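You operate a simulated robot arm through the tools that you are given. There is no shell and no other tool. Be economical: measure what you need, move in short steps, check, and stop when the job is done.

Carry out the task below with a simulated robot arm. There is one attempt and no reset: what you move stays moved.

## Task
Stir the cream glaze, float the hydrometer, and pump in water till it sinks to the blue ring.
Fine: paddle back in its pot, hydrometer back in its tube, no drips.
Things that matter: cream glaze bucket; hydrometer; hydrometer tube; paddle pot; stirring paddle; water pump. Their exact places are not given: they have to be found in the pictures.

The check looks at the end state, three seconds after you hand in, the way a careful person would. Anything else that was tipped, shoved, dropped, spilled or broken makes it a failure.

## Robot
A 6-joint arm with a two-finger gripper on a trunk, on a base that drives. Base frame: it is fixed to the floor where the robot stands at the start and does not move with it; the origin is under the middle of the robot, x ahead of it, y to its left, z up; the surface under the hand at the start is at about z = 0.74. Units: m, degrees, N and s.
Its first joint turns from -166.0 to 166.0 degrees. Places, roughly: cream glaze bucket [0.6, -0.2, 0.7]; hydrometer tube [0.8, 0.1, 0.7]; paddle pot [0.8, 0, 0.8]; water pump [0.8, -0.2, 1]. Payload 2.54 kg.
The tool frame sits at the grasp point between the pads (the TCP): z along the fingers, y along the line on which they close. The tips reach 0.03 m beyond it. Largest opening 0.116 m; the body of the gripper starts 0.095 m behind the TCP.
Orientation is that of the tool frame in the base frame, as [roll, pitch, yaw] about the fixed x, y, z axes, in that order (R = Rz(yaw) Ry(pitch) Rx(roll)). With the fingers straight down and closing along the base's y, the tool's x points along the base's -x, its y along +y and its z along -z.

## Interface
- The arm moves only by the tool arm_command. Its argument "motion" is a list of rows, each a list of 7 numbers: the shift along the base's x, y, z in m, then the turn, a rotation vector about the base's x, y, z in degrees, then the finger opening in m, from 0 to 0.116. In form: [[tx, ty, tz, rx, ry, rz, gripper], ...]. A call has 1 to 12 rows; each row shifts and turns the commanded pose from where the row before left it. Rows are played at 5 a second. More than 0.05 m and 8.6 degrees between two rows, or a gripper value outside its range, and nothing of the call is played. Where a pose cannot be reached the arm comes as near as it can. A force on the tool above 40 N (or 10 N above the force at the start of the call, whichever is more), or a blocked arm, ends the call early, and 0.2 s more pass. The fingers move at their own pace (about 0.072 m/s each) and stop on an object; they squeeze with about 39 N. The grip force told is the motor's: it shows also when the fingers shut on nothing. Time passes only in rows, and 0.2 s behind the last, so rows that do not move let the fingers close. The reply holds the time, the measured pose of the TCP, the force on the tool along the base axes, the opening and the grip force, in the units named above and with some noise, with the torque about the TCP (base axes, N m) and any sound that the robot's microphone picked up.
- Cameras (640 x 400 px; columns grow to the right, rows downward): "scene" is now at [-0.036, 0.1159, 1.4161]; the picture's right is [-0.39, -0.92, 0.00], its down [-0.46, 0.19, -0.87] and it looks along [0.80, -0.34, -0.50] (base axes); focal length 290 px, centre (320, 200). "wrist" rides on the gripper at [0.069, -0.015, -0.122] in the tool frame; the picture's right is [0.21, 0.98, 0.00], its down [-0.83, 0.18, -0.53] and it looks along [-0.52, 0.11, 0.85] (tool axes); focal length 251 px, centre (320, 200).
- grab_frame(camera): a new picture of that camera. It takes no simulated time.
- drive_base(legs): drives the robot by 1 to 6 legs, each [ahead, left, turn to the left] in m, m and degrees, along the robot's own axes; the way and the turn of a leg run together, so that a leg with both is an arc; at most 1.5 m and 180 degrees a leg. The arm and the cameras ride along, it lands a little off, and it stops where it bumps. It gives what a move gives.
- turn_head(pan, tilt): turns the head with the scene camera to pan (to the left, within 120 degrees either way) and tilt (down, from -29 to 69), counted from straight ahead of the robot. It gives what a move gives.
- measure_at(camera, pixels): for up to 12 pixels [column, row] of the newest picture of that camera ("zoom" is the newest enlarged one), the place [x, y, z] in the base frame of the surface seen there, good to about 0.003 m. It takes no simulated time.
- inspect(camera, box): a new picture of the part [left, top, right, bottom] of that camera's present view, enlarged. It takes no simulated time.
- hand_in(): hands the job in; it is judged then, once.

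Go step by step. Measure first, check grasps and placings, and put right what went wrong. The budget is 80 turns and 68 pictures, counting those below and the enlarged ones. Unless the task says otherwise, let go and move clear before handing in, and close with one line.

The tools are called after "Emit:" as name(argument=value, ...) on one line, values as JSON. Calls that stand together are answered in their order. arm_command: Moves the arm, as the interface text tells. Its arguments: {"type":"object","properties":{"motion":{"type":"array","items":{"type":"array","items":{"type":"number"}}}},"required":["motion"]} The other tools are called the same way: drive_base (legs) drives the base; turn_head (pan, tilt) turns the head that bears the scene camera; grab_frame (camera) takes a picture; measure_at (camera, pixels) gives the place of the surface under pixels of a picture; inspect (camera, box) takes an enlarged picture of a part of a camera's view; hand_in () hands the job in.

At the start:

```text
time_s: 0.0
tcp_pos: [0.659, -0.1532, 1.2673]
tool_rot: [-180.0, 0.0, -180.0]
ft_force: [-0.3, -0.8, 0.3]
moment: [0.0, -0.03, 0.02]
gripper_width: 0.1159
finger_force: 0.0
robot x, y, heading: [-0.0022, -0.0007, 0.1]
head pan, tilt: [-22.8, 30.0]
```

scene: 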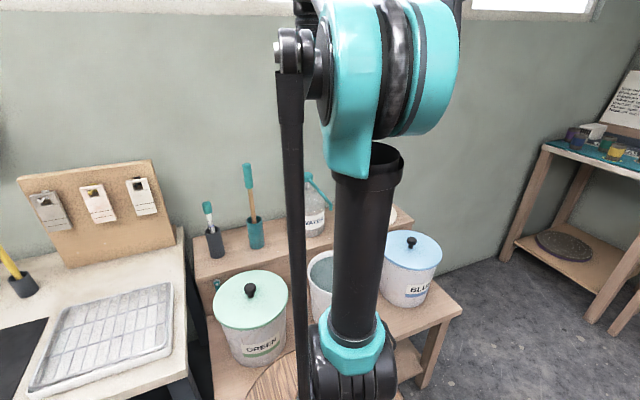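
wrist: 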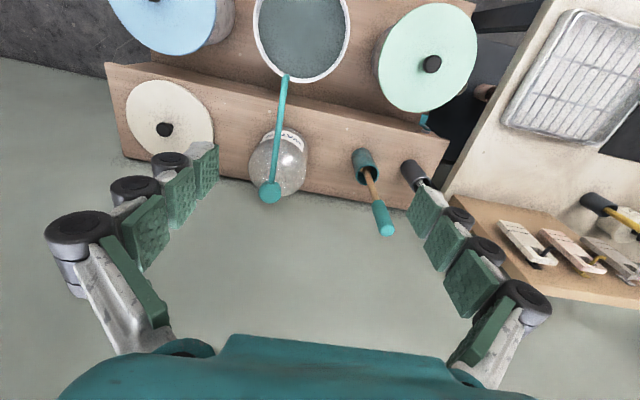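

The wrist view shows an open bucket at (302,35), the pump bottle at (275,165), the paddle in its pot at (370,175) and a second tube near (412,172). I'll enlarge both views and measure.

Emit:
inspect(camera="wrist", box=[220, 0, 460, 240])

Emit:
inspect(camera="scene", box=[180, 140, 440, 330])

Emit:
measure_at(camera="wrist", pixels=[[302, 40], [302, 80], [256, 30], [349, 30], [272, 192], [287, 78], [385, 228], [370, 175], [363, 155], [412, 170], [330, 170], [430, 64]])

```text
1.67 times, centred on (340, 120) of wrist
```

zoom: 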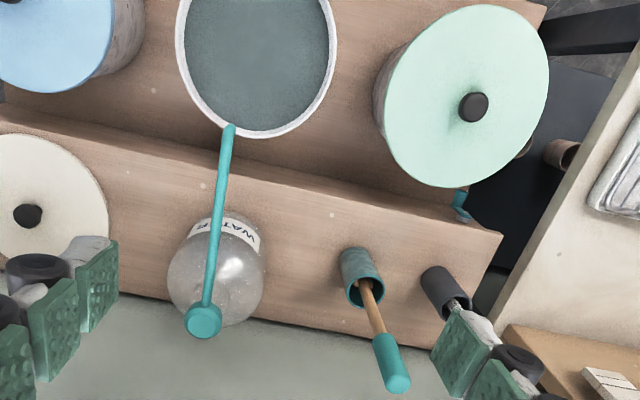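

```text
2.11 times, centred on (310, 235) of scene
```

zoom: 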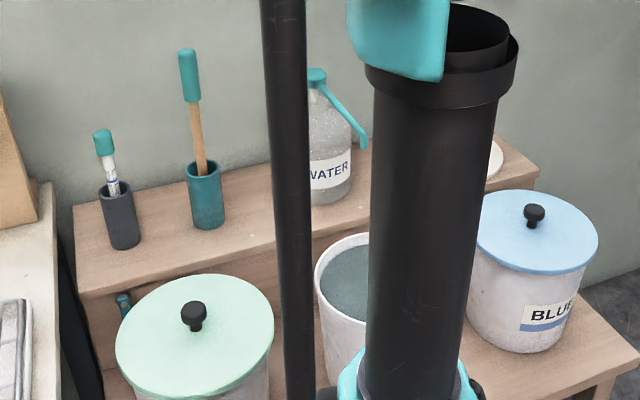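

```text
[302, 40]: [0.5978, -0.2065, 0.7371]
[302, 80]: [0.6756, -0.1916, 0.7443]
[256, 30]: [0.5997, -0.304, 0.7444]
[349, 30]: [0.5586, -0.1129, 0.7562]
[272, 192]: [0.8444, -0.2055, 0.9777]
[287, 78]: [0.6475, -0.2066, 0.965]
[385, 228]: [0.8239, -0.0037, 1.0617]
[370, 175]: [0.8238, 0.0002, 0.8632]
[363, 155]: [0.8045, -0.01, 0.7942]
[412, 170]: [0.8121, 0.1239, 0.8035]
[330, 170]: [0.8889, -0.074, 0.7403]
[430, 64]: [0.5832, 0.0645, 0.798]
```

The open bucket centres near (0.59,-0.205), the pump head is at (0.844,-0.205,0.978) with its spout end at (0.648,-0.207,0.965), and the paddle top is at z about 1.06. Next I'll look closely at the notice, the hydrometer and the teal thing by the shelf.

Emit:
inspect(camera="scene", box=[180, 190, 280, 265])

Emit:
inspect(camera="scene", box=[540, 60, 640, 180])

Emit:
inspect(camera="scene", box=[190, 260, 310, 400])

```text
5.33 times, centred on (230, 228) of scene
```

zoom: 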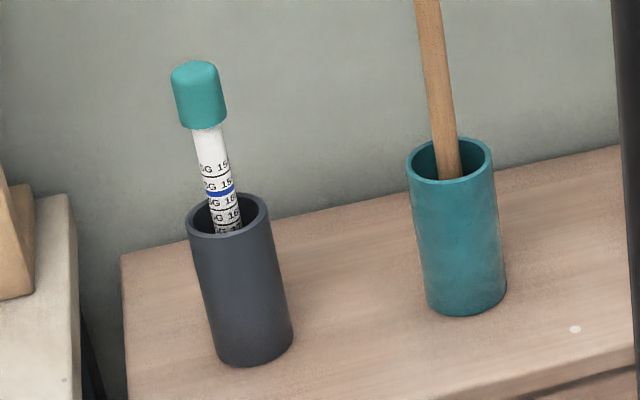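

```text
3.33 times, centred on (590, 120) of scene
```

zoom: 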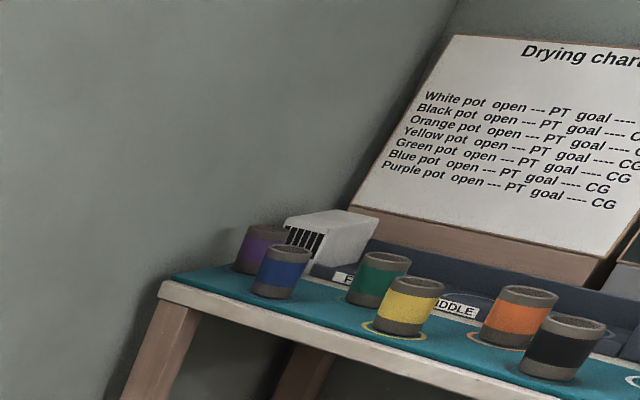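

```text
2.86 times, centred on (250, 330) of scene
```

zoom: 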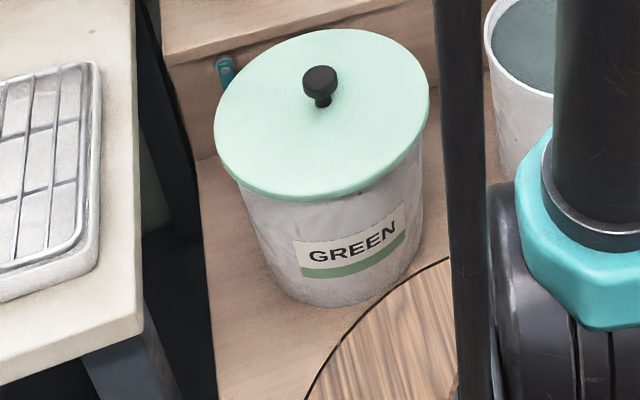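

The hydrometer has a blue ring on its stem and leans slightly in its tube. I'll measure the handles, pots, shelf and bucket.

Emit:
inspect(camera="scene", box=[190, 150, 290, 265])

Emit:
measure_at(camera="scene", pixels=[[208, 203], [208, 210], [212, 222], [210, 232], [216, 250], [247, 165], [248, 185], [253, 210], [255, 235], [240, 250], [316, 265], [313, 300]])

Emit:
measure_at(camera="wrist", pixels=[[301, 82], [350, 30], [254, 25], [302, 20], [302, 110], [167, 130], [277, 190], [268, 196], [286, 90], [280, 130], [430, 200], [385, 233]])

```text
3.48 times, centred on (240, 208) of scene
```

zoom: 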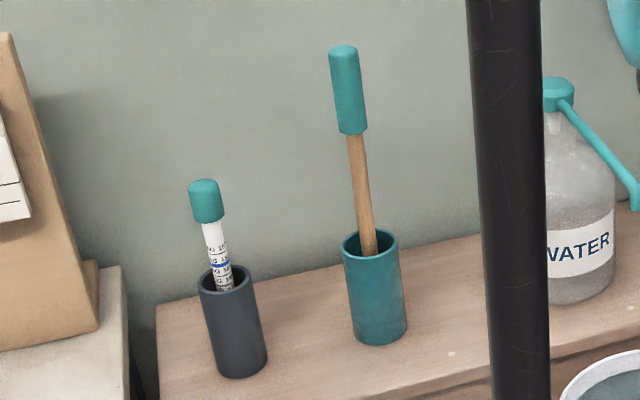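

```text
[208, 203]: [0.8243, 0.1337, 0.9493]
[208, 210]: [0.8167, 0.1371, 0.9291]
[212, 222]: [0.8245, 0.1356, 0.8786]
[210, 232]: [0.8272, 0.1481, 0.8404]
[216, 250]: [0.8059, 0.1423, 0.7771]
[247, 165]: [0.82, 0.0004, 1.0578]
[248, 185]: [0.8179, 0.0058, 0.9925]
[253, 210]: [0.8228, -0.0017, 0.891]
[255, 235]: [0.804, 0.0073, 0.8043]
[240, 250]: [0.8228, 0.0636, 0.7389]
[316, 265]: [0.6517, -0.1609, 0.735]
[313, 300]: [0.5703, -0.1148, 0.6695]
```

```text
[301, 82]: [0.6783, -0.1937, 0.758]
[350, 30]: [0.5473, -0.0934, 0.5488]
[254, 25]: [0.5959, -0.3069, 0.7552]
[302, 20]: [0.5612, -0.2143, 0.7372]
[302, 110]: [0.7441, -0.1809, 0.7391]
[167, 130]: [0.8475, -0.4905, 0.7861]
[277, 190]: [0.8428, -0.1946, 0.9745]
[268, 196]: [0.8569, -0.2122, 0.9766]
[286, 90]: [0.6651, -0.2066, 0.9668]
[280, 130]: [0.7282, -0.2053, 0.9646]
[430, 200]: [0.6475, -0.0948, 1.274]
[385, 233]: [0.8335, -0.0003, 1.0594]
```

Key geometry is now known. The shelf is at z≈0.739, the bench at ≈0.55, the bucket centre at ≈(0.58,-0.207), its rim at ≈0.758 and the glaze at ≈0.737. The paddle is upright at (0.825,0.0). I'll move above the paddle, staying high.

Emit:
arm_command(motion=[[0.033, 0.0305, 0, 0, 0, 0, 0.1], [0.033, 0.0305, 0, 0, 0, 0, 0.08], [0.033, 0.0305, 0, 0, 0, 0, 0.08], [0.033, 0.0305, 0, 0, 0, 0, 0.08], [0.033, 0.0305, 0, 0, 0, 0, 0.08], [0, 0, -0.04, 0, 0, 0, 0.08], [0, 0, -0.04, 0, 0, 0, 0.08], [0, 0, 0, 0, 0, 0, 0.08]])

Emit:
grab_frame(camera="wrist")

Emit:
grab_frame(camera="scene")

```text
time_s: 1.8
tcp_pos: [0.8238, -0.0014, 1.1844]
tool_rot: [179.9, 0.0, -180.0]
ft_force: [0.1, 0.0, 0.7]
moment: [0.01, 0.0, -0.01]
gripper_width: 0.08
finger_force: 0.1
robot x, y, heading: [-0.0004, -0.001, -0.2]
head pan, tilt: [-22.8, 30.0]
```

```text
59 pictures are left
```

wrist: 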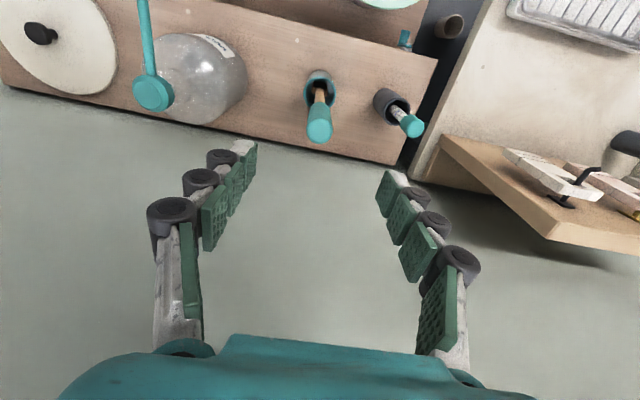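

```text
58 pictures are left
```

scene: 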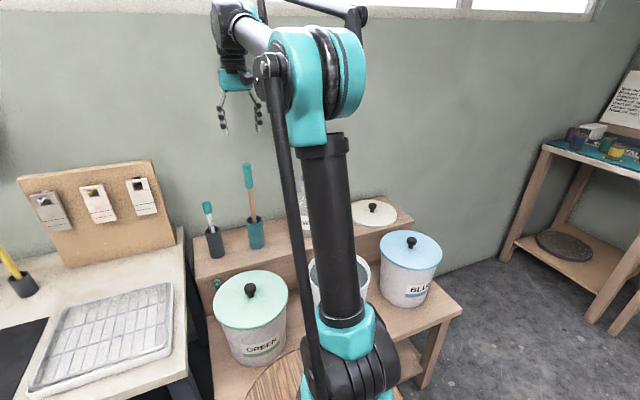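

The paddle's handle top shows at (320,130) in the wrist view. I'll measure it precisely, along with the hydrometer cap at (411,127) and the pump head at (153,92).

Emit:
measure_at(camera="wrist", pixels=[[320, 133], [320, 120], [310, 128], [331, 128], [319, 95], [411, 127], [404, 117], [418, 122], [153, 92], [403, 36], [320, 75], [385, 95]])

Emit:
inspect(camera="wrist", box=[280, 50, 440, 150])

```text
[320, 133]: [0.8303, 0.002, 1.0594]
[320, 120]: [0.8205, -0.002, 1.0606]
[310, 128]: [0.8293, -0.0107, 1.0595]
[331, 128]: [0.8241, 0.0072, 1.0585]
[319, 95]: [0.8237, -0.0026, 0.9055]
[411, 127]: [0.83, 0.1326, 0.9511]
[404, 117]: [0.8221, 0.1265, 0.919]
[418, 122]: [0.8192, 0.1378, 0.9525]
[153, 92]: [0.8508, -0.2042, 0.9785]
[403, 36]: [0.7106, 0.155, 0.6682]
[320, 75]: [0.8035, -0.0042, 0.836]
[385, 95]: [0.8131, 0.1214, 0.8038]
```

```text
4.00 times, centred on (360, 100) of wrist
```

zoom: 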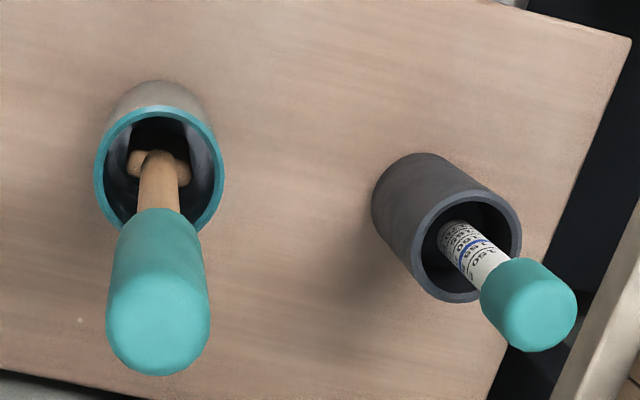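

The paddle axis is at (0.825,-0.002) with its top at 1.0605, and the blade is wide along y. I'll go down to TCP z≈1.025 and close.

Emit:
arm_command(motion=[[0.0, 0, -0.04, 0, 0, 0, 0.08], [0, 0, -0.04, 0, 0, 0, 0.08], [0, 0, -0.04, 0, 0, 0, 0.08], [0, 0, -0.039, 0, 0, 0, 0.08], [0, 0, 0, 0, 0, 0, 0.05], [0, 0, 0, 0, 0, 0, 0.01], [0, 0, 0, 0, 0, 0, 0.01], [0, 0, 0, 0, 0, 0, 0.01]])

Emit:
grab_frame(camera="wrist")

```text
time_s: 3.6
tcp_pos: [0.8237, 0.0004, 1.0262]
tool_rot: [179.9, 0.0, 179.9]
ft_force: [0.3, 0.3, 0.7]
moment: [0.02, 0.01, 0.0]
gripper_width: 0.0256
finger_force: 38.7
robot x, y, heading: [0.0043, 0.0015, -0.0]
head pan, tilt: [-22.8, 30.0]
```

```text
56 pictures are left
```

wrist: 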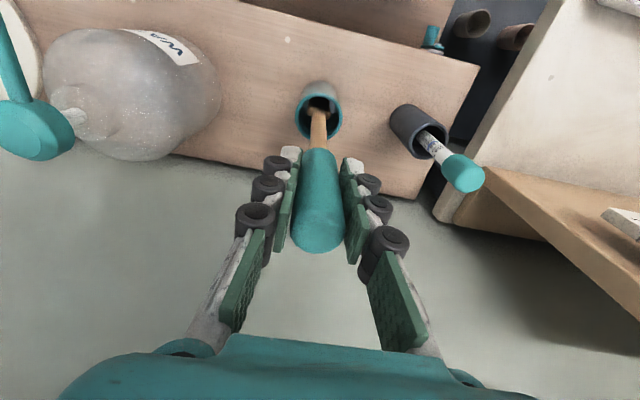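

The handle is held, with the opening at 0.0256 m. I'll lift it straight up by 0.15 m and look at the blade.

Emit:
arm_command(motion=[[0, 0, 0.02, 0, 0, 0, 0.01], [0, 0, 0.03, 0, 0, 0, 0.01], [0, 0, 0.04, 0, 0, 0, 0.01], [0, 0, 0.04, 0, 0, 0, 0.01], [0, 0, 0.03, 0, 0, 0, 0.01], [0, 0, 0, 0, 0, 0, 0.01]])

Emit:
grab_frame(camera="scene")

Emit:
inspect(camera="scene", box=[190, 80, 300, 260])

```text
time_s: 5.0
tcp_pos: [0.8248, -0.001, 1.1907]
tool_rot: [-180.0, 0.0, 180.0]
ft_force: [0.2, 0.8, -0.5]
moment: [-0.01, 0.03, 0.01]
gripper_width: 0.0252
finger_force: 38.7
robot x, y, heading: [0.0016, -0.0017, -0.3]
head pan, tilt: [-22.8, 30.0]
```

```text
55 pictures are left
```

scene: 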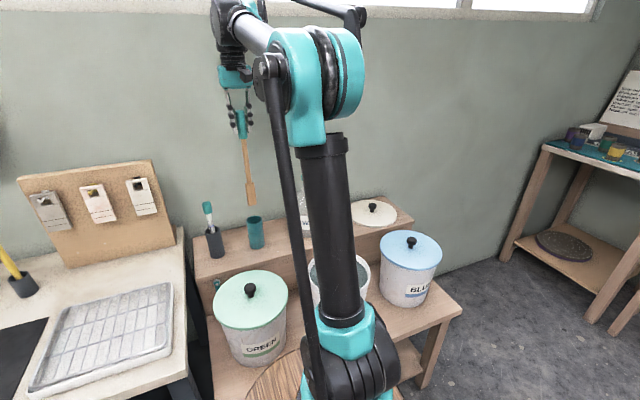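

```text
2.22 times, centred on (245, 170) of scene
```

zoom: 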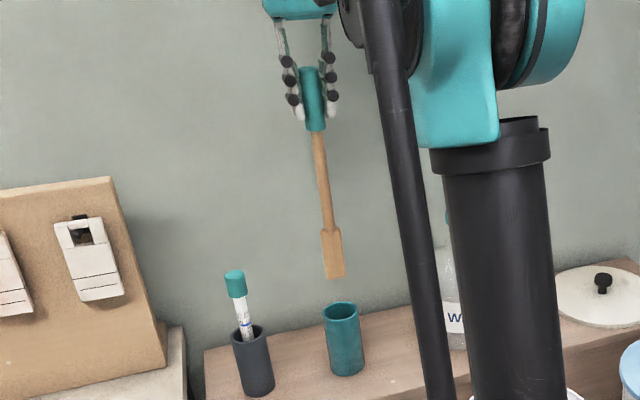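

Emit:
measure_at(camera="zoom", pixels=[[334, 274], [332, 232], [320, 125], [324, 242], [342, 242], [341, 305], [340, 370], [240, 332]])

```text
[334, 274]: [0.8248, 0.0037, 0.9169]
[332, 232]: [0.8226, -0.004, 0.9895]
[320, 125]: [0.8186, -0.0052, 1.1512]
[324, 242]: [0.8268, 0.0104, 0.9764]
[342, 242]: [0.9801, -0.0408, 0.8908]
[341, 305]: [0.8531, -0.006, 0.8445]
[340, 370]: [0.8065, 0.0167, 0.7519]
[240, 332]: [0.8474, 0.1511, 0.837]
```

The blade bottom is 0.28 m below the TCP, and the blade is about 0.03 m wide by 0.075 m tall. I'll carry it over to the near half of the bucket, clear of the spout end.

Emit:
arm_command(motion=[[-0.04, -0.014, 0, 0, 0, 0, 0.01], [-0.04, -0.014, 0, 0, 0, 0, 0.01], [-0.04, -0.014, 0, 0, 0, 0, 0.01], [-0.04, -0.014, 0, 0, 0, 0, 0.01], [-0.04, -0.014, 0, 0, 0, 0, 0.01], [-0.04, -0.014, 0, 0, 0, 0, 0.01], [-0.04, -0.014, 0, 0, 0, 0, 0.01], [0, -0.035, 0, 0, 0, 0, 0.01], [0, -0.035, 0, 0, 0, 0, 0.01], [0, -0.036, 0, 0, 0, 0, 0.01], [0, 0, 0, 0, 0, 0, 0.01]])

Emit:
grab_frame(camera="wrist")

Emit:
grab_frame(camera="scene")

```text
time_s: 7.4
tcp_pos: [0.5465, -0.2042, 1.1879]
tool_rot: [-180.0, 0.0, 179.9]
ft_force: [0.6, 0.2, -1.4]
moment: [-0.02, -0.01, -0.02]
gripper_width: 0.0254
finger_force: 38.6
robot x, y, heading: [0.0031, -0.0006, -0.2]
head pan, tilt: [-22.8, 30.0]
```

```text
53 pictures are left
```

wrist: 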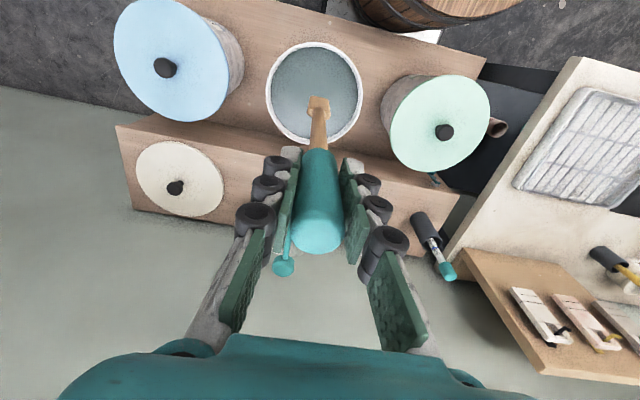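

```text
52 pictures are left
```

scene: 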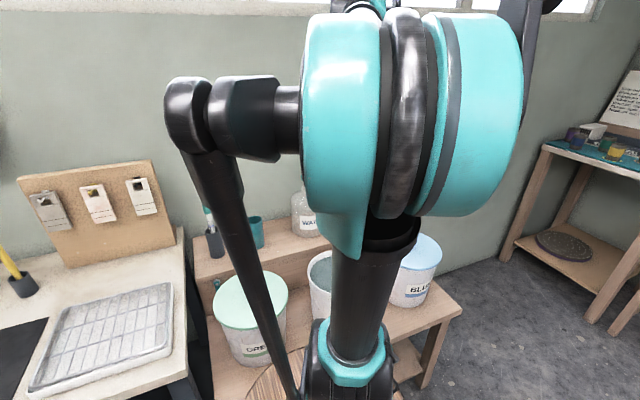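

The whole rim is now visible in the wrist view, so I'll measure it all round.

Emit:
measure_at(camera="wrist", pixels=[[316, 44], [267, 88], [275, 118], [360, 82], [358, 112], [285, 60], [345, 58], [290, 100], [320, 65], [288, 135], [283, 262], [290, 230]])

Emit:
inspect(camera="wrist", box=[250, 30, 380, 160])

```text
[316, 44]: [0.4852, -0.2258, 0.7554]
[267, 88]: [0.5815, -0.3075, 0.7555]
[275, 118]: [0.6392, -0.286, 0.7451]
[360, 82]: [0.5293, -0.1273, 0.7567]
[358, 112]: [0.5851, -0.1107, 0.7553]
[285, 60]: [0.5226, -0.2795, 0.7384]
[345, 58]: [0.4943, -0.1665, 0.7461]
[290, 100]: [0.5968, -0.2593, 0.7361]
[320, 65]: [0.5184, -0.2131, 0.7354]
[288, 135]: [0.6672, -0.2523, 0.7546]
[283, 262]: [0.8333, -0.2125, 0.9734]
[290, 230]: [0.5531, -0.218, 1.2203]
```

```text
3.08 times, centred on (315, 95) of wrist
```

zoom: 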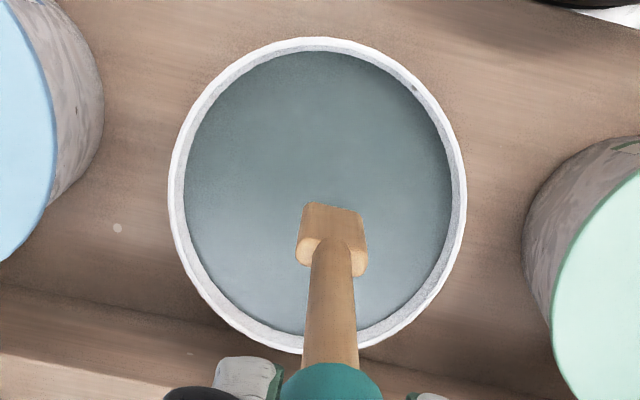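

The bucket is centred at (0.583,-0.208) with an inner radius of about 0.09, and it holds dull grey settled glaze. I'll lower the paddle, slowing as the blade enters, and watch the forces.

Emit:
arm_command(motion=[[0, 0, -0.04, 0, 0, 0, 0.01], [0, 0, -0.04, 0, 0, 0, 0.01], [0, 0, -0.04, 0, 0, 0, 0.01], [0, 0, -0.03, 0, 0, 0, 0.01], [0, 0, -0.02, 0, 0, 0, 0.01], [0, 0, -0.02, 0, 0, 0, 0.01], [0, 0, -0.02, 0, 0, 0, 0.01], [0, 0, -0.02, 0, 0, 0, 0.01], [0, 0, -0.02, 0, 0, 0, 0.01], [0, 0, -0.02, 0, 0, 0, 0.01], [0, 0, -0.02, 0, 0, 0, 0.01], [0, 0, 0, 0, 0, 0, 0.01]])

Emit:
arm_command(motion=[[0, 0, -0.015, 0, 0, 0, 0.01], [0, 0, -0.015, 0, 0, 0, 0.01], [0, 0, 0, 0, 0, 0, 0.01]])

Emit:
grab_frame(camera="wrist")

```text
time_s: 10.0
tcp_pos: [0.5435, -0.2022, 0.8974]
tool_rot: [180.0, 0.0, 180.0]
ft_force: [-0.3, 0.2, -0.9]
moment: [0.0, 0.02, 0.04]
gripper_width: 0.0254
finger_force: 38.7
robot x, y, heading: [-0.0004, -0.0025, 0.1]
head pan, tilt: [-22.8, 30.0]
```

```text
time_s: 10.8
tcp_pos: [0.5429, -0.2033, 0.8688]
tool_rot: [180.0, 0.1, 179.9]
ft_force: [-0.4, -0.4, -0.9]
moment: [0.03, -0.02, 0.0]
gripper_width: 0.0255
finger_force: 39.1
robot x, y, heading: [-0.0025, 0.0001, -0.0]
head pan, tilt: [-22.8, 30.0]
```

```text
50 pictures are left
```

wrist: 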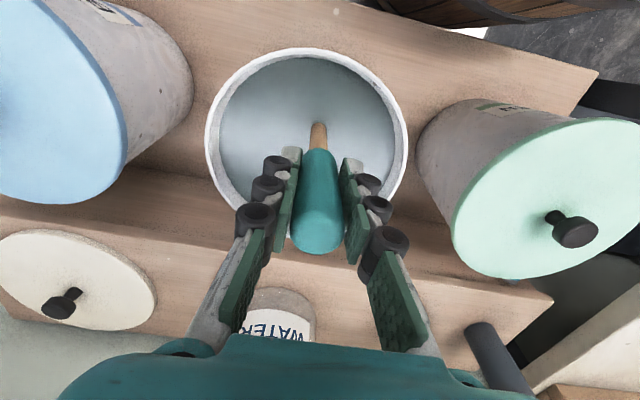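

The blade is in, near the bottom, with no contact force. I'll stir in ellipses on the near side, away from the spout.

Emit:
arm_command(motion=[[-0.021, -0.003, 0, 0, 0, 0, 0.01]])

Emit:
arm_command(motion=[[0.004, -0.025, 0, 0, 0, 0, 0.01], [0.011, -0.0183, 0, 0, 0, 0, 0.01], [0.015, -0.0067, 0, 0, 0, 0, 0.01], [0.015, 0.0067, 0, 0, 0, 0, 0.01], [0.011, 0.0183, 0, 0, 0, 0, 0.01], [0.004, 0.025, 0, 0, 0, 0, 0.01], [-0.004, 0.025, 0, 0, 0, 0, 0.01], [-0.011, 0.0183, 0, 0, 0, 0, 0.01], [-0.015, 0.0067, 0, 0, 0, 0, 0.01], [-0.015, -0.0067, 0, 0, 0, 0, 0.01], [-0.011, -0.0183, 0, 0, 0, 0, 0.01], [-0.004, -0.025, 0, 0, 0, 0, 0.01]])

Emit:
arm_command(motion=[[0.004, -0.025, 0, 0, 0, 0, 0.01], [0.011, -0.0183, 0, 0, 0, 0, 0.01], [0.015, -0.0067, 0, 0, 0, 0, 0.01], [0.015, 0.0067, 0, 0, 0, 0, 0.01], [0.011, 0.0183, 0, 0, 0, 0, 0.01], [0.004, 0.025, 0, 0, 0, 0, 0.01], [-0.004, 0.025, 0, 0, 0, 0, 0.01], [-0.011, 0.0183, 0, 0, 0, 0, 0.01], [-0.015, 0.0067, 0, 0, 0, 0, 0.01], [-0.015, -0.0067, 0, 0, 0, 0, 0.01], [-0.011, -0.0183, 0, 0, 0, 0, 0.01], [-0.004, -0.025, 0, 0, 0, 0, 0.01]])

Emit:
grab_frame(camera="wrist")

```text
time_s: 11.2
tcp_pos: [0.5216, -0.2074, 0.8657]
tool_rot: [180.0, 0.0, -180.0]
ft_force: [0.4, -0.1, -0.9]
moment: [-0.01, 0.04, -0.03]
gripper_width: 0.0253
finger_force: 39.2
robot x, y, heading: [-0.0038, -0.001, 0.0]
head pan, tilt: [-22.8, 30.0]
```

```text
time_s: 13.8
tcp_pos: [0.5233, -0.2062, 0.8669]
tool_rot: [180.0, 0.0, 180.0]
ft_force: [-0.7, 0.1, -0.8]
moment: [-0.04, -0.02, 0.01]
gripper_width: 0.0254
finger_force: 39.0
robot x, y, heading: [0.0028, -0.002, 0.0]
head pan, tilt: [-22.8, 30.0]
```

```text
time_s: 16.4
tcp_pos: [0.5221, -0.2083, 0.8693]
tool_rot: [-179.9, -0.1, -179.9]
ft_force: [-0.1, -1.2, -1.4]
moment: [0.03, -0.01, -0.02]
gripper_width: 0.0255
finger_force: 39.1
robot x, y, heading: [0.0004, 0.0022, -0.3]
head pan, tilt: [-22.8, 30.0]
```

```text
49 pictures are left
```

wrist: 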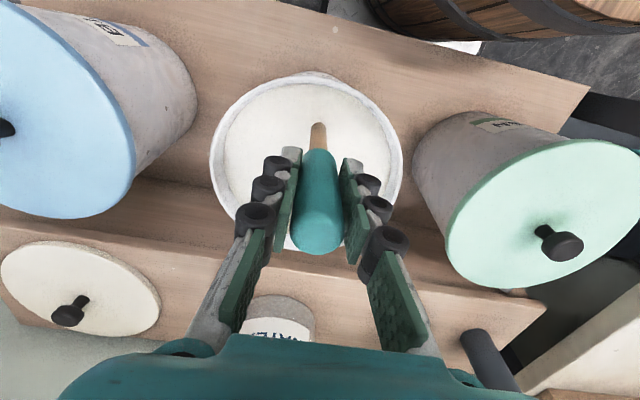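

The liquid has turned cream colour. I'll give it two more rounds to be sure, then move to a clear spot and compare.

Emit:
arm_command(motion=[[0.004, -0.025, 0, 0, 0, 0, 0.01], [0.011, -0.0183, 0, 0, 0, 0, 0.01], [0.015, -0.0067, 0, 0, 0, 0, 0.01], [0.015, 0.0067, 0, 0, 0, 0, 0.01], [0.011, 0.0183, 0, 0, 0, 0, 0.01], [0.004, 0.025, 0, 0, 0, 0, 0.01], [-0.004, 0.025, 0, 0, 0, 0, 0.01], [-0.011, 0.0183, 0, 0, 0, 0, 0.01], [-0.015, 0.0067, 0, 0, 0, 0, 0.01], [-0.015, -0.0067, 0, 0, 0, 0, 0.01], [-0.011, -0.0183, 0, 0, 0, 0, 0.01], [-0.004, -0.025, 0, 0, 0, 0, 0.01]])

Emit:
arm_command(motion=[[0.004, -0.025, 0, 0, 0, 0, 0.01], [0.011, -0.0183, 0, 0, 0, 0, 0.01], [0.015, -0.0067, 0, 0, 0, 0, 0.01], [0.015, 0.0067, 0, 0, 0, 0, 0.01], [0.011, 0.0183, 0, 0, 0, 0, 0.01], [0.004, 0.025, 0, 0, 0, 0, 0.01], [-0.004, 0.025, 0, 0, 0, 0, 0.01], [-0.011, 0.0183, 0, 0, 0, 0, 0.01], [-0.015, 0.0067, 0, 0, 0, 0, 0.01], [-0.015, -0.0067, 0, 0, 0, 0, 0.01], [-0.004, -0.0183, 0, 0, 0, 0, 0.01], [0.02, -0.025, 0, 0, 0, 0, 0.01]])

Emit:
arm_command(motion=[[0, 0, 0.03, 0, 0, 0, 0.01], [0, 0, 0.03, 0, 0, 0, 0.01], [0, 0, 0.03, 0, 0, 0, 0.01], [0, 0, 0.03, 0, 0, 0, 0.01], [0, 0, 0.03, 0, 0, 0, 0.01], [0, 0, 0.03, 0, 0, 0, 0.01], [0, 0, 0.02, 0, 0, 0, 0.01], [0, 0, 0, 0, 0, 0, 0.01], [0, 0, 0, 0, 0, 0, 0.01]])

Emit:
inspect(camera="wrist", box=[220, 20, 420, 220])

```text
time_s: 19.0
tcp_pos: [0.5233, -0.2074, 0.8672]
tool_rot: [-180.0, -0.1, -180.0]
ft_force: [-0.6, 0.5, -0.9]
moment: [-0.02, 0.03, 0.0]
gripper_width: 0.0252
finger_force: 39.5
robot x, y, heading: [0.0045, -0.0005, 0.1]
head pan, tilt: [-22.8, 30.0]
```

```text
time_s: 21.6
tcp_pos: [0.5554, -0.2091, 0.8677]
tool_rot: [180.0, -0.1, 180.0]
ft_force: [-0.6, -0.4, -0.9]
moment: [-0.02, -0.03, 0.02]
gripper_width: 0.0253
finger_force: 39.1
robot x, y, heading: [-0.0, 0.001, 0.1]
head pan, tilt: [-22.8, 30.0]
```

```text
time_s: 23.6
tcp_pos: [0.5545, -0.2089, 1.0695]
tool_rot: [-179.9, 0.0, 179.9]
ft_force: [0.5, 0.0, -0.6]
moment: [-0.02, 0.04, 0.01]
gripper_width: 0.0253
finger_force: 39.2
robot x, y, heading: [-0.0021, -0.0, -0.0]
head pan, tilt: [-22.8, 30.0]
```

```text
2.00 times, centred on (320, 120) of wrist
```

zoom: 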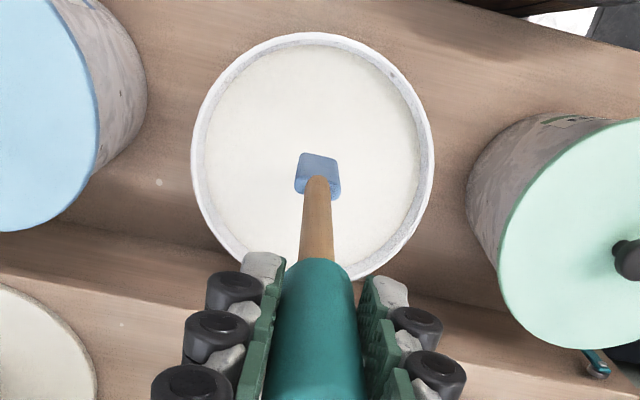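

The blade shows blue, which looks like a wet marker, and it is just above the surface. I'll hold it over the bucket to drain and watch for a change.

Emit:
arm_command(motion=[[0, 0, 0, 0, 0, 0, 0.01], [0, 0, 0, 0, 0, 0, 0.01], [0, 0, 0, 0, 0, 0, 0.01], [0, 0, 0, 0, 0, 0, 0.01], [0, 0, 0, 0, 0, 0, 0.01], [0, 0, 0, 0, 0, 0, 0.01], [0, 0, 0, 0, 0, 0, 0.01], [0, 0, 0, 0, 0, 0, 0.01], [0, 0, 0, 0, 0, 0, 0.01], [0, 0, 0, 0, 0, 0, 0.01], [0, 0, 0, 0, 0, 0, 0.01], [0, 0, 0, 0, 0, 0, 0.01]])

Emit:
arm_command(motion=[[0, 0, 0, 0, 0, 0, 0.01], [0, 0, 0, 0, 0, 0, 0.01], [0, 0, 0, 0, 0, 0, 0.01], [0, 0, 0, 0, 0, 0, 0.01], [0, 0, 0, 0, 0, 0, 0.01], [0, 0, 0, 0, 0, 0, 0.01], [0, 0, 0, 0, 0, 0, 0.01], [0, 0, 0, 0, 0, 0, 0.01], [0, 0, 0, 0, 0, 0, 0.01], [0, 0, 0, 0, 0, 0, 0.01], [0, 0, 0, 0, 0, 0, 0.01], [0, 0, 0, 0, 0, 0, 0.01]])

Emit:
inspect(camera="wrist", box=[260, 40, 380, 180])

```text
time_s: 26.2
tcp_pos: [0.5551, -0.2089, 1.0699]
tool_rot: [-180.0, 0.0, 180.0]
ft_force: [-0.4, 0.0, -0.8]
moment: [-0.02, 0.01, 0.01]
gripper_width: 0.0253
finger_force: 39.0
robot x, y, heading: [0.0005, -0.0009, -0.0]
head pan, tilt: [-22.8, 30.0]
```

```text
time_s: 28.8
tcp_pos: [0.555, -0.2088, 1.0696]
tool_rot: [179.9, 0.0, 179.9]
ft_force: [0.0, 0.6, -1.2]
moment: [-0.01, 0.02, 0.01]
gripper_width: 0.0254
finger_force: 39.0
robot x, y, heading: [0.002, 0.0022, -0.0]
head pan, tilt: [-22.8, 30.0]
```

```text
2.86 times, centred on (320, 110) of wrist
```

zoom: 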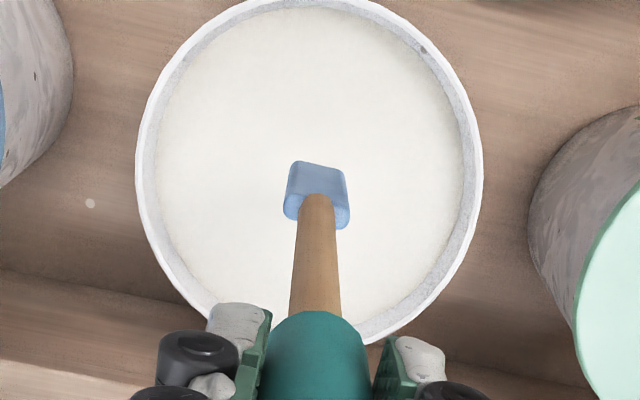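

The blade is still blue after about 5 s. I'll wait a little longer before trying a gentle wipe on the rim.

Emit:
arm_command(motion=[[0, 0, 0, 0, 0, 0, 0.01], [0, 0, 0, 0, 0, 0, 0.01], [0, 0, 0, 0, 0, 0, 0.01], [0, 0, 0, 0, 0, 0, 0.01], [0, 0, 0, 0, 0, 0, 0.01], [0, 0, 0, 0, 0, 0, 0.01], [0, 0, 0, 0, 0, 0, 0.01], [0, 0, 0, 0, 0, 0, 0.01], [0, 0, 0, 0, 0, 0, 0.01], [0, 0, 0, 0, 0, 0, 0.01], [0, 0, 0, 0, 0, 0, 0.01], [0, 0, 0, 0, 0, 0, 0.01]])

Emit:
arm_command(motion=[[0, 0, 0, 0, 0, 0, 0.01], [0, 0, 0, 0, 0, 0, 0.01], [0, 0, 0, 0, 0, 0, 0.01], [0, 0, 0, 0, 0, 0, 0.01], [0, 0, 0, 0, 0, 0, 0.01], [0, 0, 0, 0, 0, 0, 0.01], [0, 0, 0, 0, 0, 0, 0.01], [0, 0, 0, 0, 0, 0, 0.01], [0, 0, 0, 0, 0, 0, 0.01], [0, 0, 0, 0, 0, 0, 0.01], [0, 0, 0, 0, 0, 0, 0.01], [0, 0, 0, 0, 0, 0, 0.01]])

Emit:
inspect(camera="wrist", box=[260, 40, 380, 180])

```text
time_s: 31.4
tcp_pos: [0.5566, -0.2092, 1.0694]
tool_rot: [-179.9, -0.1, 180.0]
ft_force: [0.0, 0.4, -1.1]
moment: [-0.02, -0.02, 0.04]
gripper_width: 0.0256
finger_force: 39.1
robot x, y, heading: [-0.0025, 0.0004, -0.1]
head pan, tilt: [-22.8, 30.0]
```

```text
time_s: 34.0
tcp_pos: [0.5542, -0.2087, 1.0688]
tool_rot: [180.0, 0.0, -180.0]
ft_force: [0.1, -0.5, -0.6]
moment: [-0.02, 0.02, -0.05]
gripper_width: 0.0257
finger_force: 38.7
robot x, y, heading: [-0.0029, 0.0023, -0.2]
head pan, tilt: [-22.8, 30.0]
```

```text
2.86 times, centred on (320, 110) of wrist
```

zoom: 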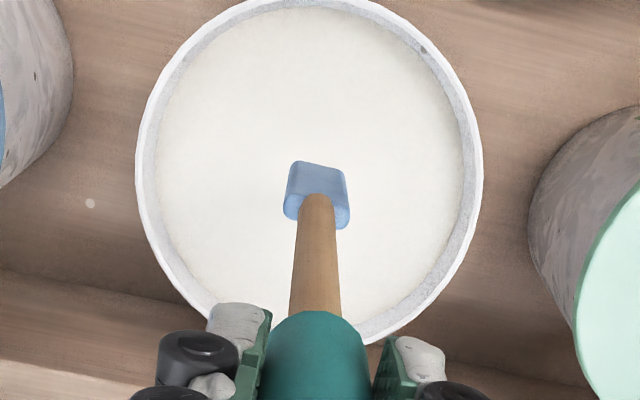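

Waiting changes nothing, so I'll wipe the blade on the inner near rim. First I'll lower it so the blade spans rim height, then approach the rim gently.

Emit:
arm_command(motion=[[0, 0, -0.03, 0, 0, 0, 0.01], [0, 0, -0.03, 0, 0, 0, 0.01], [-0.02, 0, 0, 0, 0, 0, 0.01], [-0.02, 0, 0, 0, 0, 0, 0.01], [-0.007, 0, 0, 0, 0, 0, 0.01], [0, 0, 0, 0, 0, 0, 0.01]])

Emit:
arm_command(motion=[[-0.004, 0, 0, 0, 0, 0, 0.01], [0, 0, 0, 0, 0, 0, 0.01]])

Emit:
inspect(camera="wrist", box=[240, 20, 400, 200])

```text
time_s: 35.4
tcp_pos: [0.5074, -0.2086, 1.0071]
tool_rot: [-179.9, 0.1, 180.0]
ft_force: [-0.2, 1.0, -0.3]
moment: [0.03, 0.01, -0.01]
gripper_width: 0.0255
finger_force: 39.4
robot x, y, heading: [0.0006, 0.0004, 0.2]
head pan, tilt: [-22.8, 30.0]
```

```text
time_s: 36.0
tcp_pos: [0.503, -0.2079, 1.0068]
tool_rot: [-180.0, 0.1, -180.0]
ft_force: [-0.2, 0.3, -1.4]
moment: [-0.04, 0.05, 0.01]
gripper_width: 0.0256
finger_force: 39.1
robot x, y, heading: [0.0, -0.0013, 0.0]
head pan, tilt: [-22.8, 30.0]
```

```text
2.22 times, centred on (320, 110) of wrist
```

zoom: 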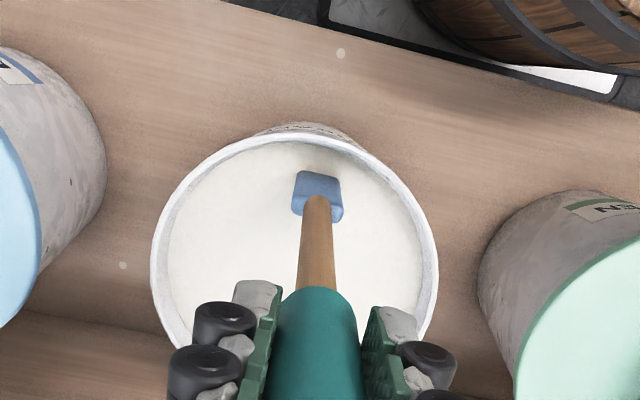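

There is no contact yet and the blade is still a little short of the wall. I'll go on in small steps.

Emit:
arm_command(motion=[[-0.003, 0, 0, 0, 0, 0, 0.01], [0, 0, 0, 0, 0, 0, 0.01]])

Emit:
arm_command(motion=[[-0.003, 0, 0, 0, 0, 0, 0.01], [0, 0, 0, 0, 0, 0, 0.01]])

Emit:
arm_command(motion=[[-0.002, 0, 0, 0, 0, 0, 0.01], [0, 0, 0, 0, 0, 0, 0.01]])

```text
time_s: 36.6
tcp_pos: [0.5017, -0.2083, 1.0079]
tool_rot: [-180.0, 0.0, -179.9]
ft_force: [0.9, 1.3, -0.5]
moment: [-0.02, 0.07, -0.02]
gripper_width: 0.0254
finger_force: 38.7
robot x, y, heading: [-0.0031, -0.0009, 0.1]
head pan, tilt: [-22.8, 30.0]
```

```text
time_s: 37.2
tcp_pos: [0.4983, -0.2058, 1.0084]
tool_rot: [179.9, -0.1, 179.9]
ft_force: [0.6, -0.5, 0.1]
moment: [0.0, -0.03, 0.02]
gripper_width: 0.0256
finger_force: 39.2
robot x, y, heading: [0.0027, 0.0026, 0.1]
head pan, tilt: [-22.8, 30.0]
```

```text
time_s: 37.8
tcp_pos: [0.4951, -0.2082, 1.0081]
tool_rot: [179.9, 0.0, 180.0]
ft_force: [0.5, -0.2, -1.0]
moment: [-0.04, 0.0, -0.02]
gripper_width: 0.0252
finger_force: 39.0
robot x, y, heading: [0.0023, 0.0003, -0.1]
head pan, tilt: [-22.8, 30.0]
```

Emit:
inspect(camera="wrist", box=[270, 50, 370, 150])

Emit:
arm_command(motion=[[-0.002, 0, 0, 0, 0, 0, 0.01], [0, 0, 0, 0, 0, 0, 0.01]])

```text
4.00 times, centred on (320, 100) of wrist
```

zoom: 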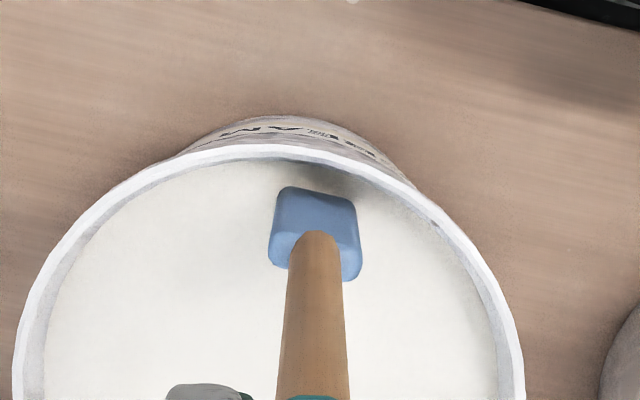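

```text
time_s: 38.4
tcp_pos: [0.4936, -0.2083, 1.008]
tool_rot: [-180.0, 0.1, 180.0]
ft_force: [-0.4, 0.6, -1.2]
moment: [-0.02, 0.04, 0.0]
gripper_width: 0.0256
finger_force: 39.1
robot x, y, heading: [0.0038, 0.0028, 0.3]
head pan, tilt: [-22.8, 30.0]
```

A gap still shows between the blade and the near rim, so I'll measure the blade against the rim.

Emit:
inspect(camera="wrist", box=[270, 50, 370, 150])

Emit:
measure_at(camera="zoom", pixels=[[318, 200], [318, 215], [318, 152], [318, 175], [318, 290], [318, 350], [280, 220], [352, 220]])

```text
4.00 times, centred on (320, 100) of wrist
```

zoom: 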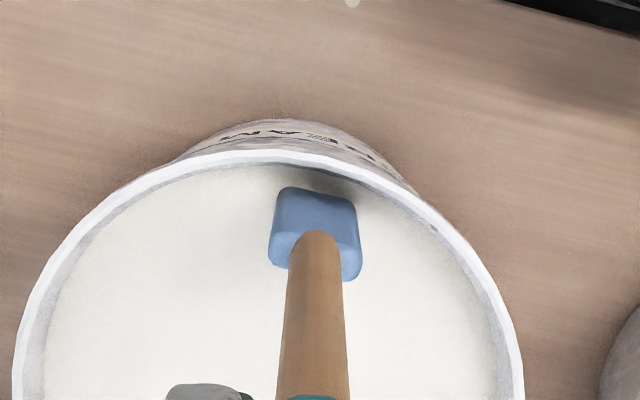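

```text
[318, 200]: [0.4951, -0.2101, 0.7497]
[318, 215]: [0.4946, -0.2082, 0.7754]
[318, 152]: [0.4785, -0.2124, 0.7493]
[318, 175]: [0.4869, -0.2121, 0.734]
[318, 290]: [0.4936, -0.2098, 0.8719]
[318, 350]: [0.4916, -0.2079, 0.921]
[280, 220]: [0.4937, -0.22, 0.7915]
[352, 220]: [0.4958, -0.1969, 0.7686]
```

The blade's front face is about 6–8 mm from the wall. I'll continue in small steps until a force shows.

Emit:
arm_command(motion=[[-0.003, 0, 0, 0, 0, 0, 0.01], [0, 0, 0, 0, 0, 0, 0.01]])

Emit:
arm_command(motion=[[-0.003, 0, 0, 0, 0, 0, 0.01], [0, 0, 0, 0, 0, 0, 0.01]])

Emit:
inspect(camera="wrist", box=[270, 50, 370, 150])

```text
time_s: 39.0
tcp_pos: [0.4904, -0.2085, 1.0082]
tool_rot: [179.9, -0.1, 180.0]
ft_force: [0.7, -0.4, -1.3]
moment: [0.0, 0.03, -0.01]
gripper_width: 0.0252
finger_force: 39.0
robot x, y, heading: [-0.0011, -0.0034, 0.3]
head pan, tilt: [-22.8, 30.0]
```

```text
time_s: 39.6
tcp_pos: [0.4887, -0.208, 1.0077]
tool_rot: [-179.9, 0.0, -179.9]
ft_force: [5.0, 0.3, 0.3]
moment: [-0.03, -1.25, -0.06]
gripper_width: 0.0254
finger_force: 38.9
robot x, y, heading: [0.0018, 0.0036, -0.0]
head pan, tilt: [-22.8, 30.0]
```

```text
4.00 times, centred on (320, 100) of wrist
```

zoom: 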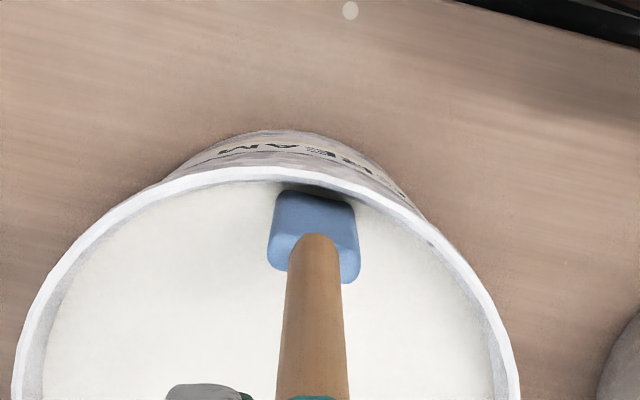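

Contact shows at 5 N. I'll drag the blade up along the rim, easing off slightly, then step away and look.

Emit:
arm_command(motion=[[0.001, 0, 0.005, 0, 0, 0, 0.01], [0, 0, 0.008, 0, 0, 0, 0.01], [0, 0, 0.008, 0, 0, 0, 0.01], [0, 0, 0.004, 0, 0, 0, 0.01], [0, 0, 0, 0, 0, 0, 0.01]])

Emit:
inspect(camera="wrist", box=[270, 50, 370, 150])

```text
time_s: 40.8
tcp_pos: [0.4883, -0.2074, 1.0332]
tool_rot: [179.9, 0.0, 180.0]
ft_force: [0.3, -0.4, -1.0]
moment: [0.02, -0.01, 0.02]
gripper_width: 0.0251
finger_force: 39.3
robot x, y, heading: [0.0016, 0.0001, 0.0]
head pan, tilt: [-22.8, 30.0]
```

```text
4.00 times, centred on (320, 100) of wrist
```

zoom: 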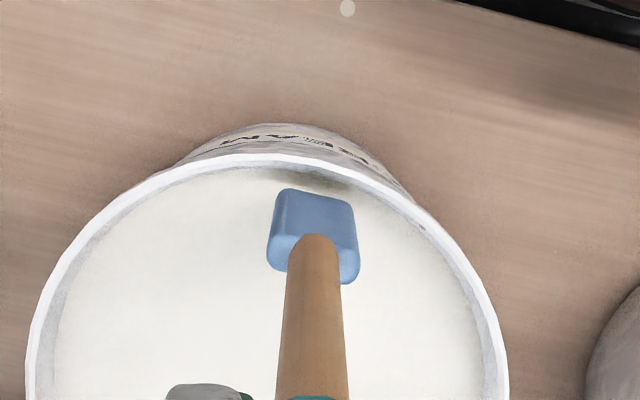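

The contact was lost when I backed off, and the blade is still blue. I'll try a real scrape, keeping light pressure while lifting.

Emit:
arm_command(motion=[[0, 0, -0.012, 0, 0, 0, 0.01], [-0.002, 0, 0, 0, 0, 0, 0.01], [-0.001, 0, 0, 0, 0, 0, 0.01], [0, 0, 0.005, 0, 0, 0, 0.01], [0, 0, 0.004, 0, 0, 0, 0.01]])

Emit:
arm_command(motion=[[-0.001, 0, 0, 0, 0, 0, 0.01], [0, 0, 0.004, 0, 0, 0, 0.01], [0, 0, 0, 0, 0, 0, 0.01]])

Emit:
inspect(camera="wrist", box=[270, 50, 370, 150])

```text
time_s: 42.0
tcp_pos: [0.4861, -0.2068, 1.0282]
tool_rot: [-179.9, 0.0, -180.0]
ft_force: [0.4, 0.2, -0.7]
moment: [0.01, 0.01, -0.05]
gripper_width: 0.0254
finger_force: 39.2
robot x, y, heading: [-0.0, 0.001, -0.0]
head pan, tilt: [-22.8, 30.0]
```

```text
time_s: 42.8
tcp_pos: [0.4841, -0.207, 1.0331]
tool_rot: [-180.0, 0.0, -179.9]
ft_force: [2.5, -0.3, -0.4]
moment: [-0.07, -0.73, -0.03]
gripper_width: 0.0254
finger_force: 39.0
robot x, y, heading: [0.0009, 0.0027, -0.1]
head pan, tilt: [-22.8, 30.0]
```

```text
4.00 times, centred on (320, 100) of wrist
```

zoom: 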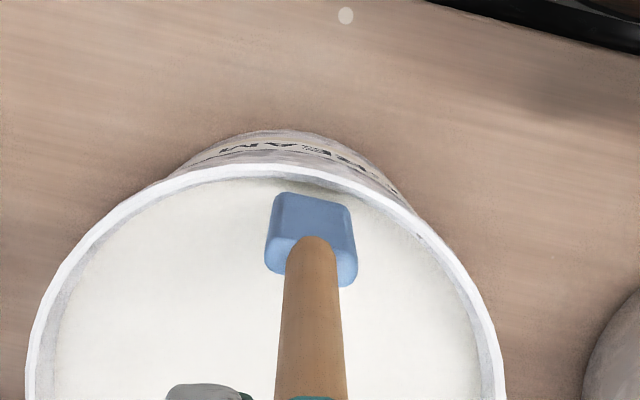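

Contact of 2.5 N held while sliding. I'll make one longer up-and-down scrape, then lift a little over the centre, let it hang, and look again.

Emit:
arm_command(motion=[[0, 0, -0.006, 0, 0, 0, 0.01], [0, 0, -0.006, 0, 0, 0, 0.01], [0, 0, 0.006, 0, 0, 0, 0.01], [0, 0, 0.006, 0, 0, 0, 0.01], [0, 0, 0.005, 0, 0, 0, 0.01], [0.01, 0, 0.01, 0, 0, 0, 0.01], [0.02, 0, 0.02, 0, 0, 0, 0.01], [0.03, 0, 0.02, 0, 0, 0, 0.01]])

Emit:
arm_command(motion=[[0, 0, 0, 0, 0, 0, 0.01], [0, 0, 0, 0, 0, 0, 0.01], [0, 0, 0, 0, 0, 0, 0.01], [0, 0, 0, 0, 0, 0, 0.01], [0, 0, 0, 0, 0, 0, 0.01], [0, 0, 0, 0, 0, 0, 0.01], [0, 0, 0, 0, 0, 0, 0.01], [0, 0, 0, 0, 0, 0, 0.01], [0, 0, 0, 0, 0, 0, 0.01], [0, 0, 0, 0, 0, 0, 0.01], [0, 0, 0, 0, 0, 0, 0.01], [0, 0, 0, 0, 0, 0, 0.01]])

Emit:
arm_command(motion=[[0, 0, 0, 0, 0, 0, 0.01], [0, 0, 0, 0, 0, 0, 0.01], [0, 0, 0, 0, 0, 0, 0.01], [0, 0, 0, 0, 0, 0, 0.01], [0, 0, 0, 0, 0, 0, 0.01], [0, 0, 0, 0, 0, 0, 0.01], [0, 0, 0, 0, 0, 0, 0.01], [0, 0, 0, 0, 0, 0, 0.01], [0, 0, 0, 0, 0, 0, 0.01], [0, 0, 0, 0, 0, 0, 0.01], [0, 0, 0, 0, 0, 0, 0.01], [0, 0, 0, 0, 0, 0, 0.01]])

Emit:
grab_frame(camera="wrist")

```text
time_s: 44.6
tcp_pos: [0.5434, -0.2076, 1.0907]
tool_rot: [180.0, 0.0, 180.0]
ft_force: [-1.0, -0.8, -0.8]
moment: [0.0, -0.02, 0.01]
gripper_width: 0.0252
finger_force: 38.6
robot x, y, heading: [-0.0022, 0.0021, 0.1]
head pan, tilt: [-22.8, 30.0]
```

```text
time_s: 47.2
tcp_pos: [0.5431, -0.2072, 1.0894]
tool_rot: [180.0, 0.0, -180.0]
ft_force: [0.0, 0.3, -1.1]
moment: [0.0, 0.0, 0.02]
gripper_width: 0.0254
finger_force: 38.8
robot x, y, heading: [0.0008, -0.0004, -0.0]
head pan, tilt: [-22.8, 30.0]
```

```text
time_s: 49.8
tcp_pos: [0.5426, -0.2077, 1.0894]
tool_rot: [179.9, 0.1, 180.0]
ft_force: [0.5, -0.2, -0.5]
moment: [0.02, 0.0, 0.02]
gripper_width: 0.0255
finger_force: 39.1
robot x, y, heading: [0.0017, -0.0047, -0.0]
head pan, tilt: [-22.8, 30.0]
```

```text
39 pictures are left
```

wrist: 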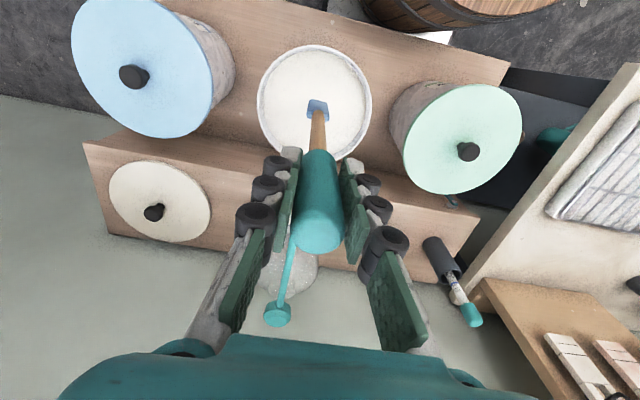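

The bucket, rim and bench are clean, and the blue on the blade looks like a lasting wet tint. It has been scraped and hung for about 6 s, so I'll raise it smoothly and take it to a point above the pot.

Emit:
arm_command(motion=[[0, 0, 0.03, 0, 0, 0, 0.01], [0, 0, 0.04, 0, 0, 0, 0.01], [0, 0, 0.03, 0, 0, 0, 0.01], [0, 0, 0, 0, 0, 0, 0.01], [0, 0, 0, 0, 0, 0, 0.01], [0, 0, 0, 0, 0, 0, 0.01], [0, 0, 0, 0, 0, 0, 0.01], [0, 0, 0, 0, 0, 0, 0.01], [0, 0, 0, 0, 0, 0, 0.01]])

Emit:
arm_command(motion=[[0, 0.035, 0, 0, 0, 0, 0.01], [0, 0.036, 0, 0, 0, 0, 0.01], [0.0, 0.036, 0, 0, 0, 0, 0.01], [0.04, 0.014, 0, 0, 0, 0, 0.01], [0.04, 0.014, 0, 0, 0, 0, 0.01], [0.04, 0.014, 0, 0, 0, 0, 0.01], [0.04, 0.014, 0, 0, 0, 0, 0.01], [0.04, 0.014, 0, 0, 0, 0, 0.01], [0.04, 0.014, 0, 0, 0, 0, 0.01], [0.042, 0.014, 0, 0, 0, 0, 0.01], [0, 0, 0, 0, 0, 0, 0.01], [0, 0, 0, 0, 0, 0, 0.01]])

Emit:
grab_frame(camera="wrist")

```text
time_s: 51.8
tcp_pos: [0.5427, -0.2051, 1.1875]
tool_rot: [179.9, 0.1, 180.0]
ft_force: [0.0, 0.0, -0.2]
moment: [-0.01, 0.01, 0.03]
gripper_width: 0.0254
finger_force: 39.0
robot x, y, heading: [0.0003, 0.0009, 0.0]
head pan, tilt: [-22.8, 30.0]
```

```text
time_s: 54.4
tcp_pos: [0.8282, 0.0009, 1.1903]
tool_rot: [180.0, 0.0, -180.0]
ft_force: [-0.3, -1.3, -0.2]
moment: [0.0, 0.02, -0.04]
gripper_width: 0.0257
finger_force: 39.4
robot x, y, heading: [-0.0038, -0.0007, -0.1]
head pan, tilt: [-22.8, 30.0]
```

```text
38 pictures are left
```

wrist: 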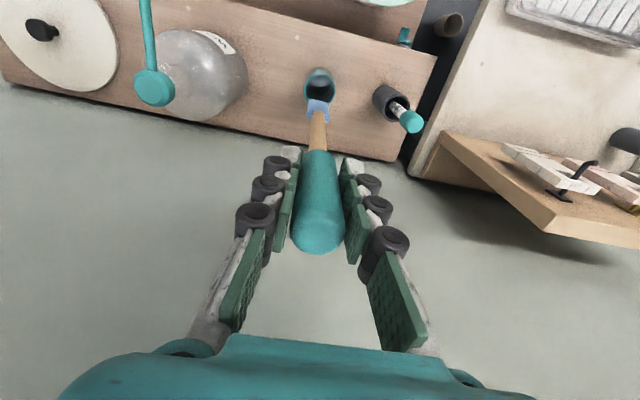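

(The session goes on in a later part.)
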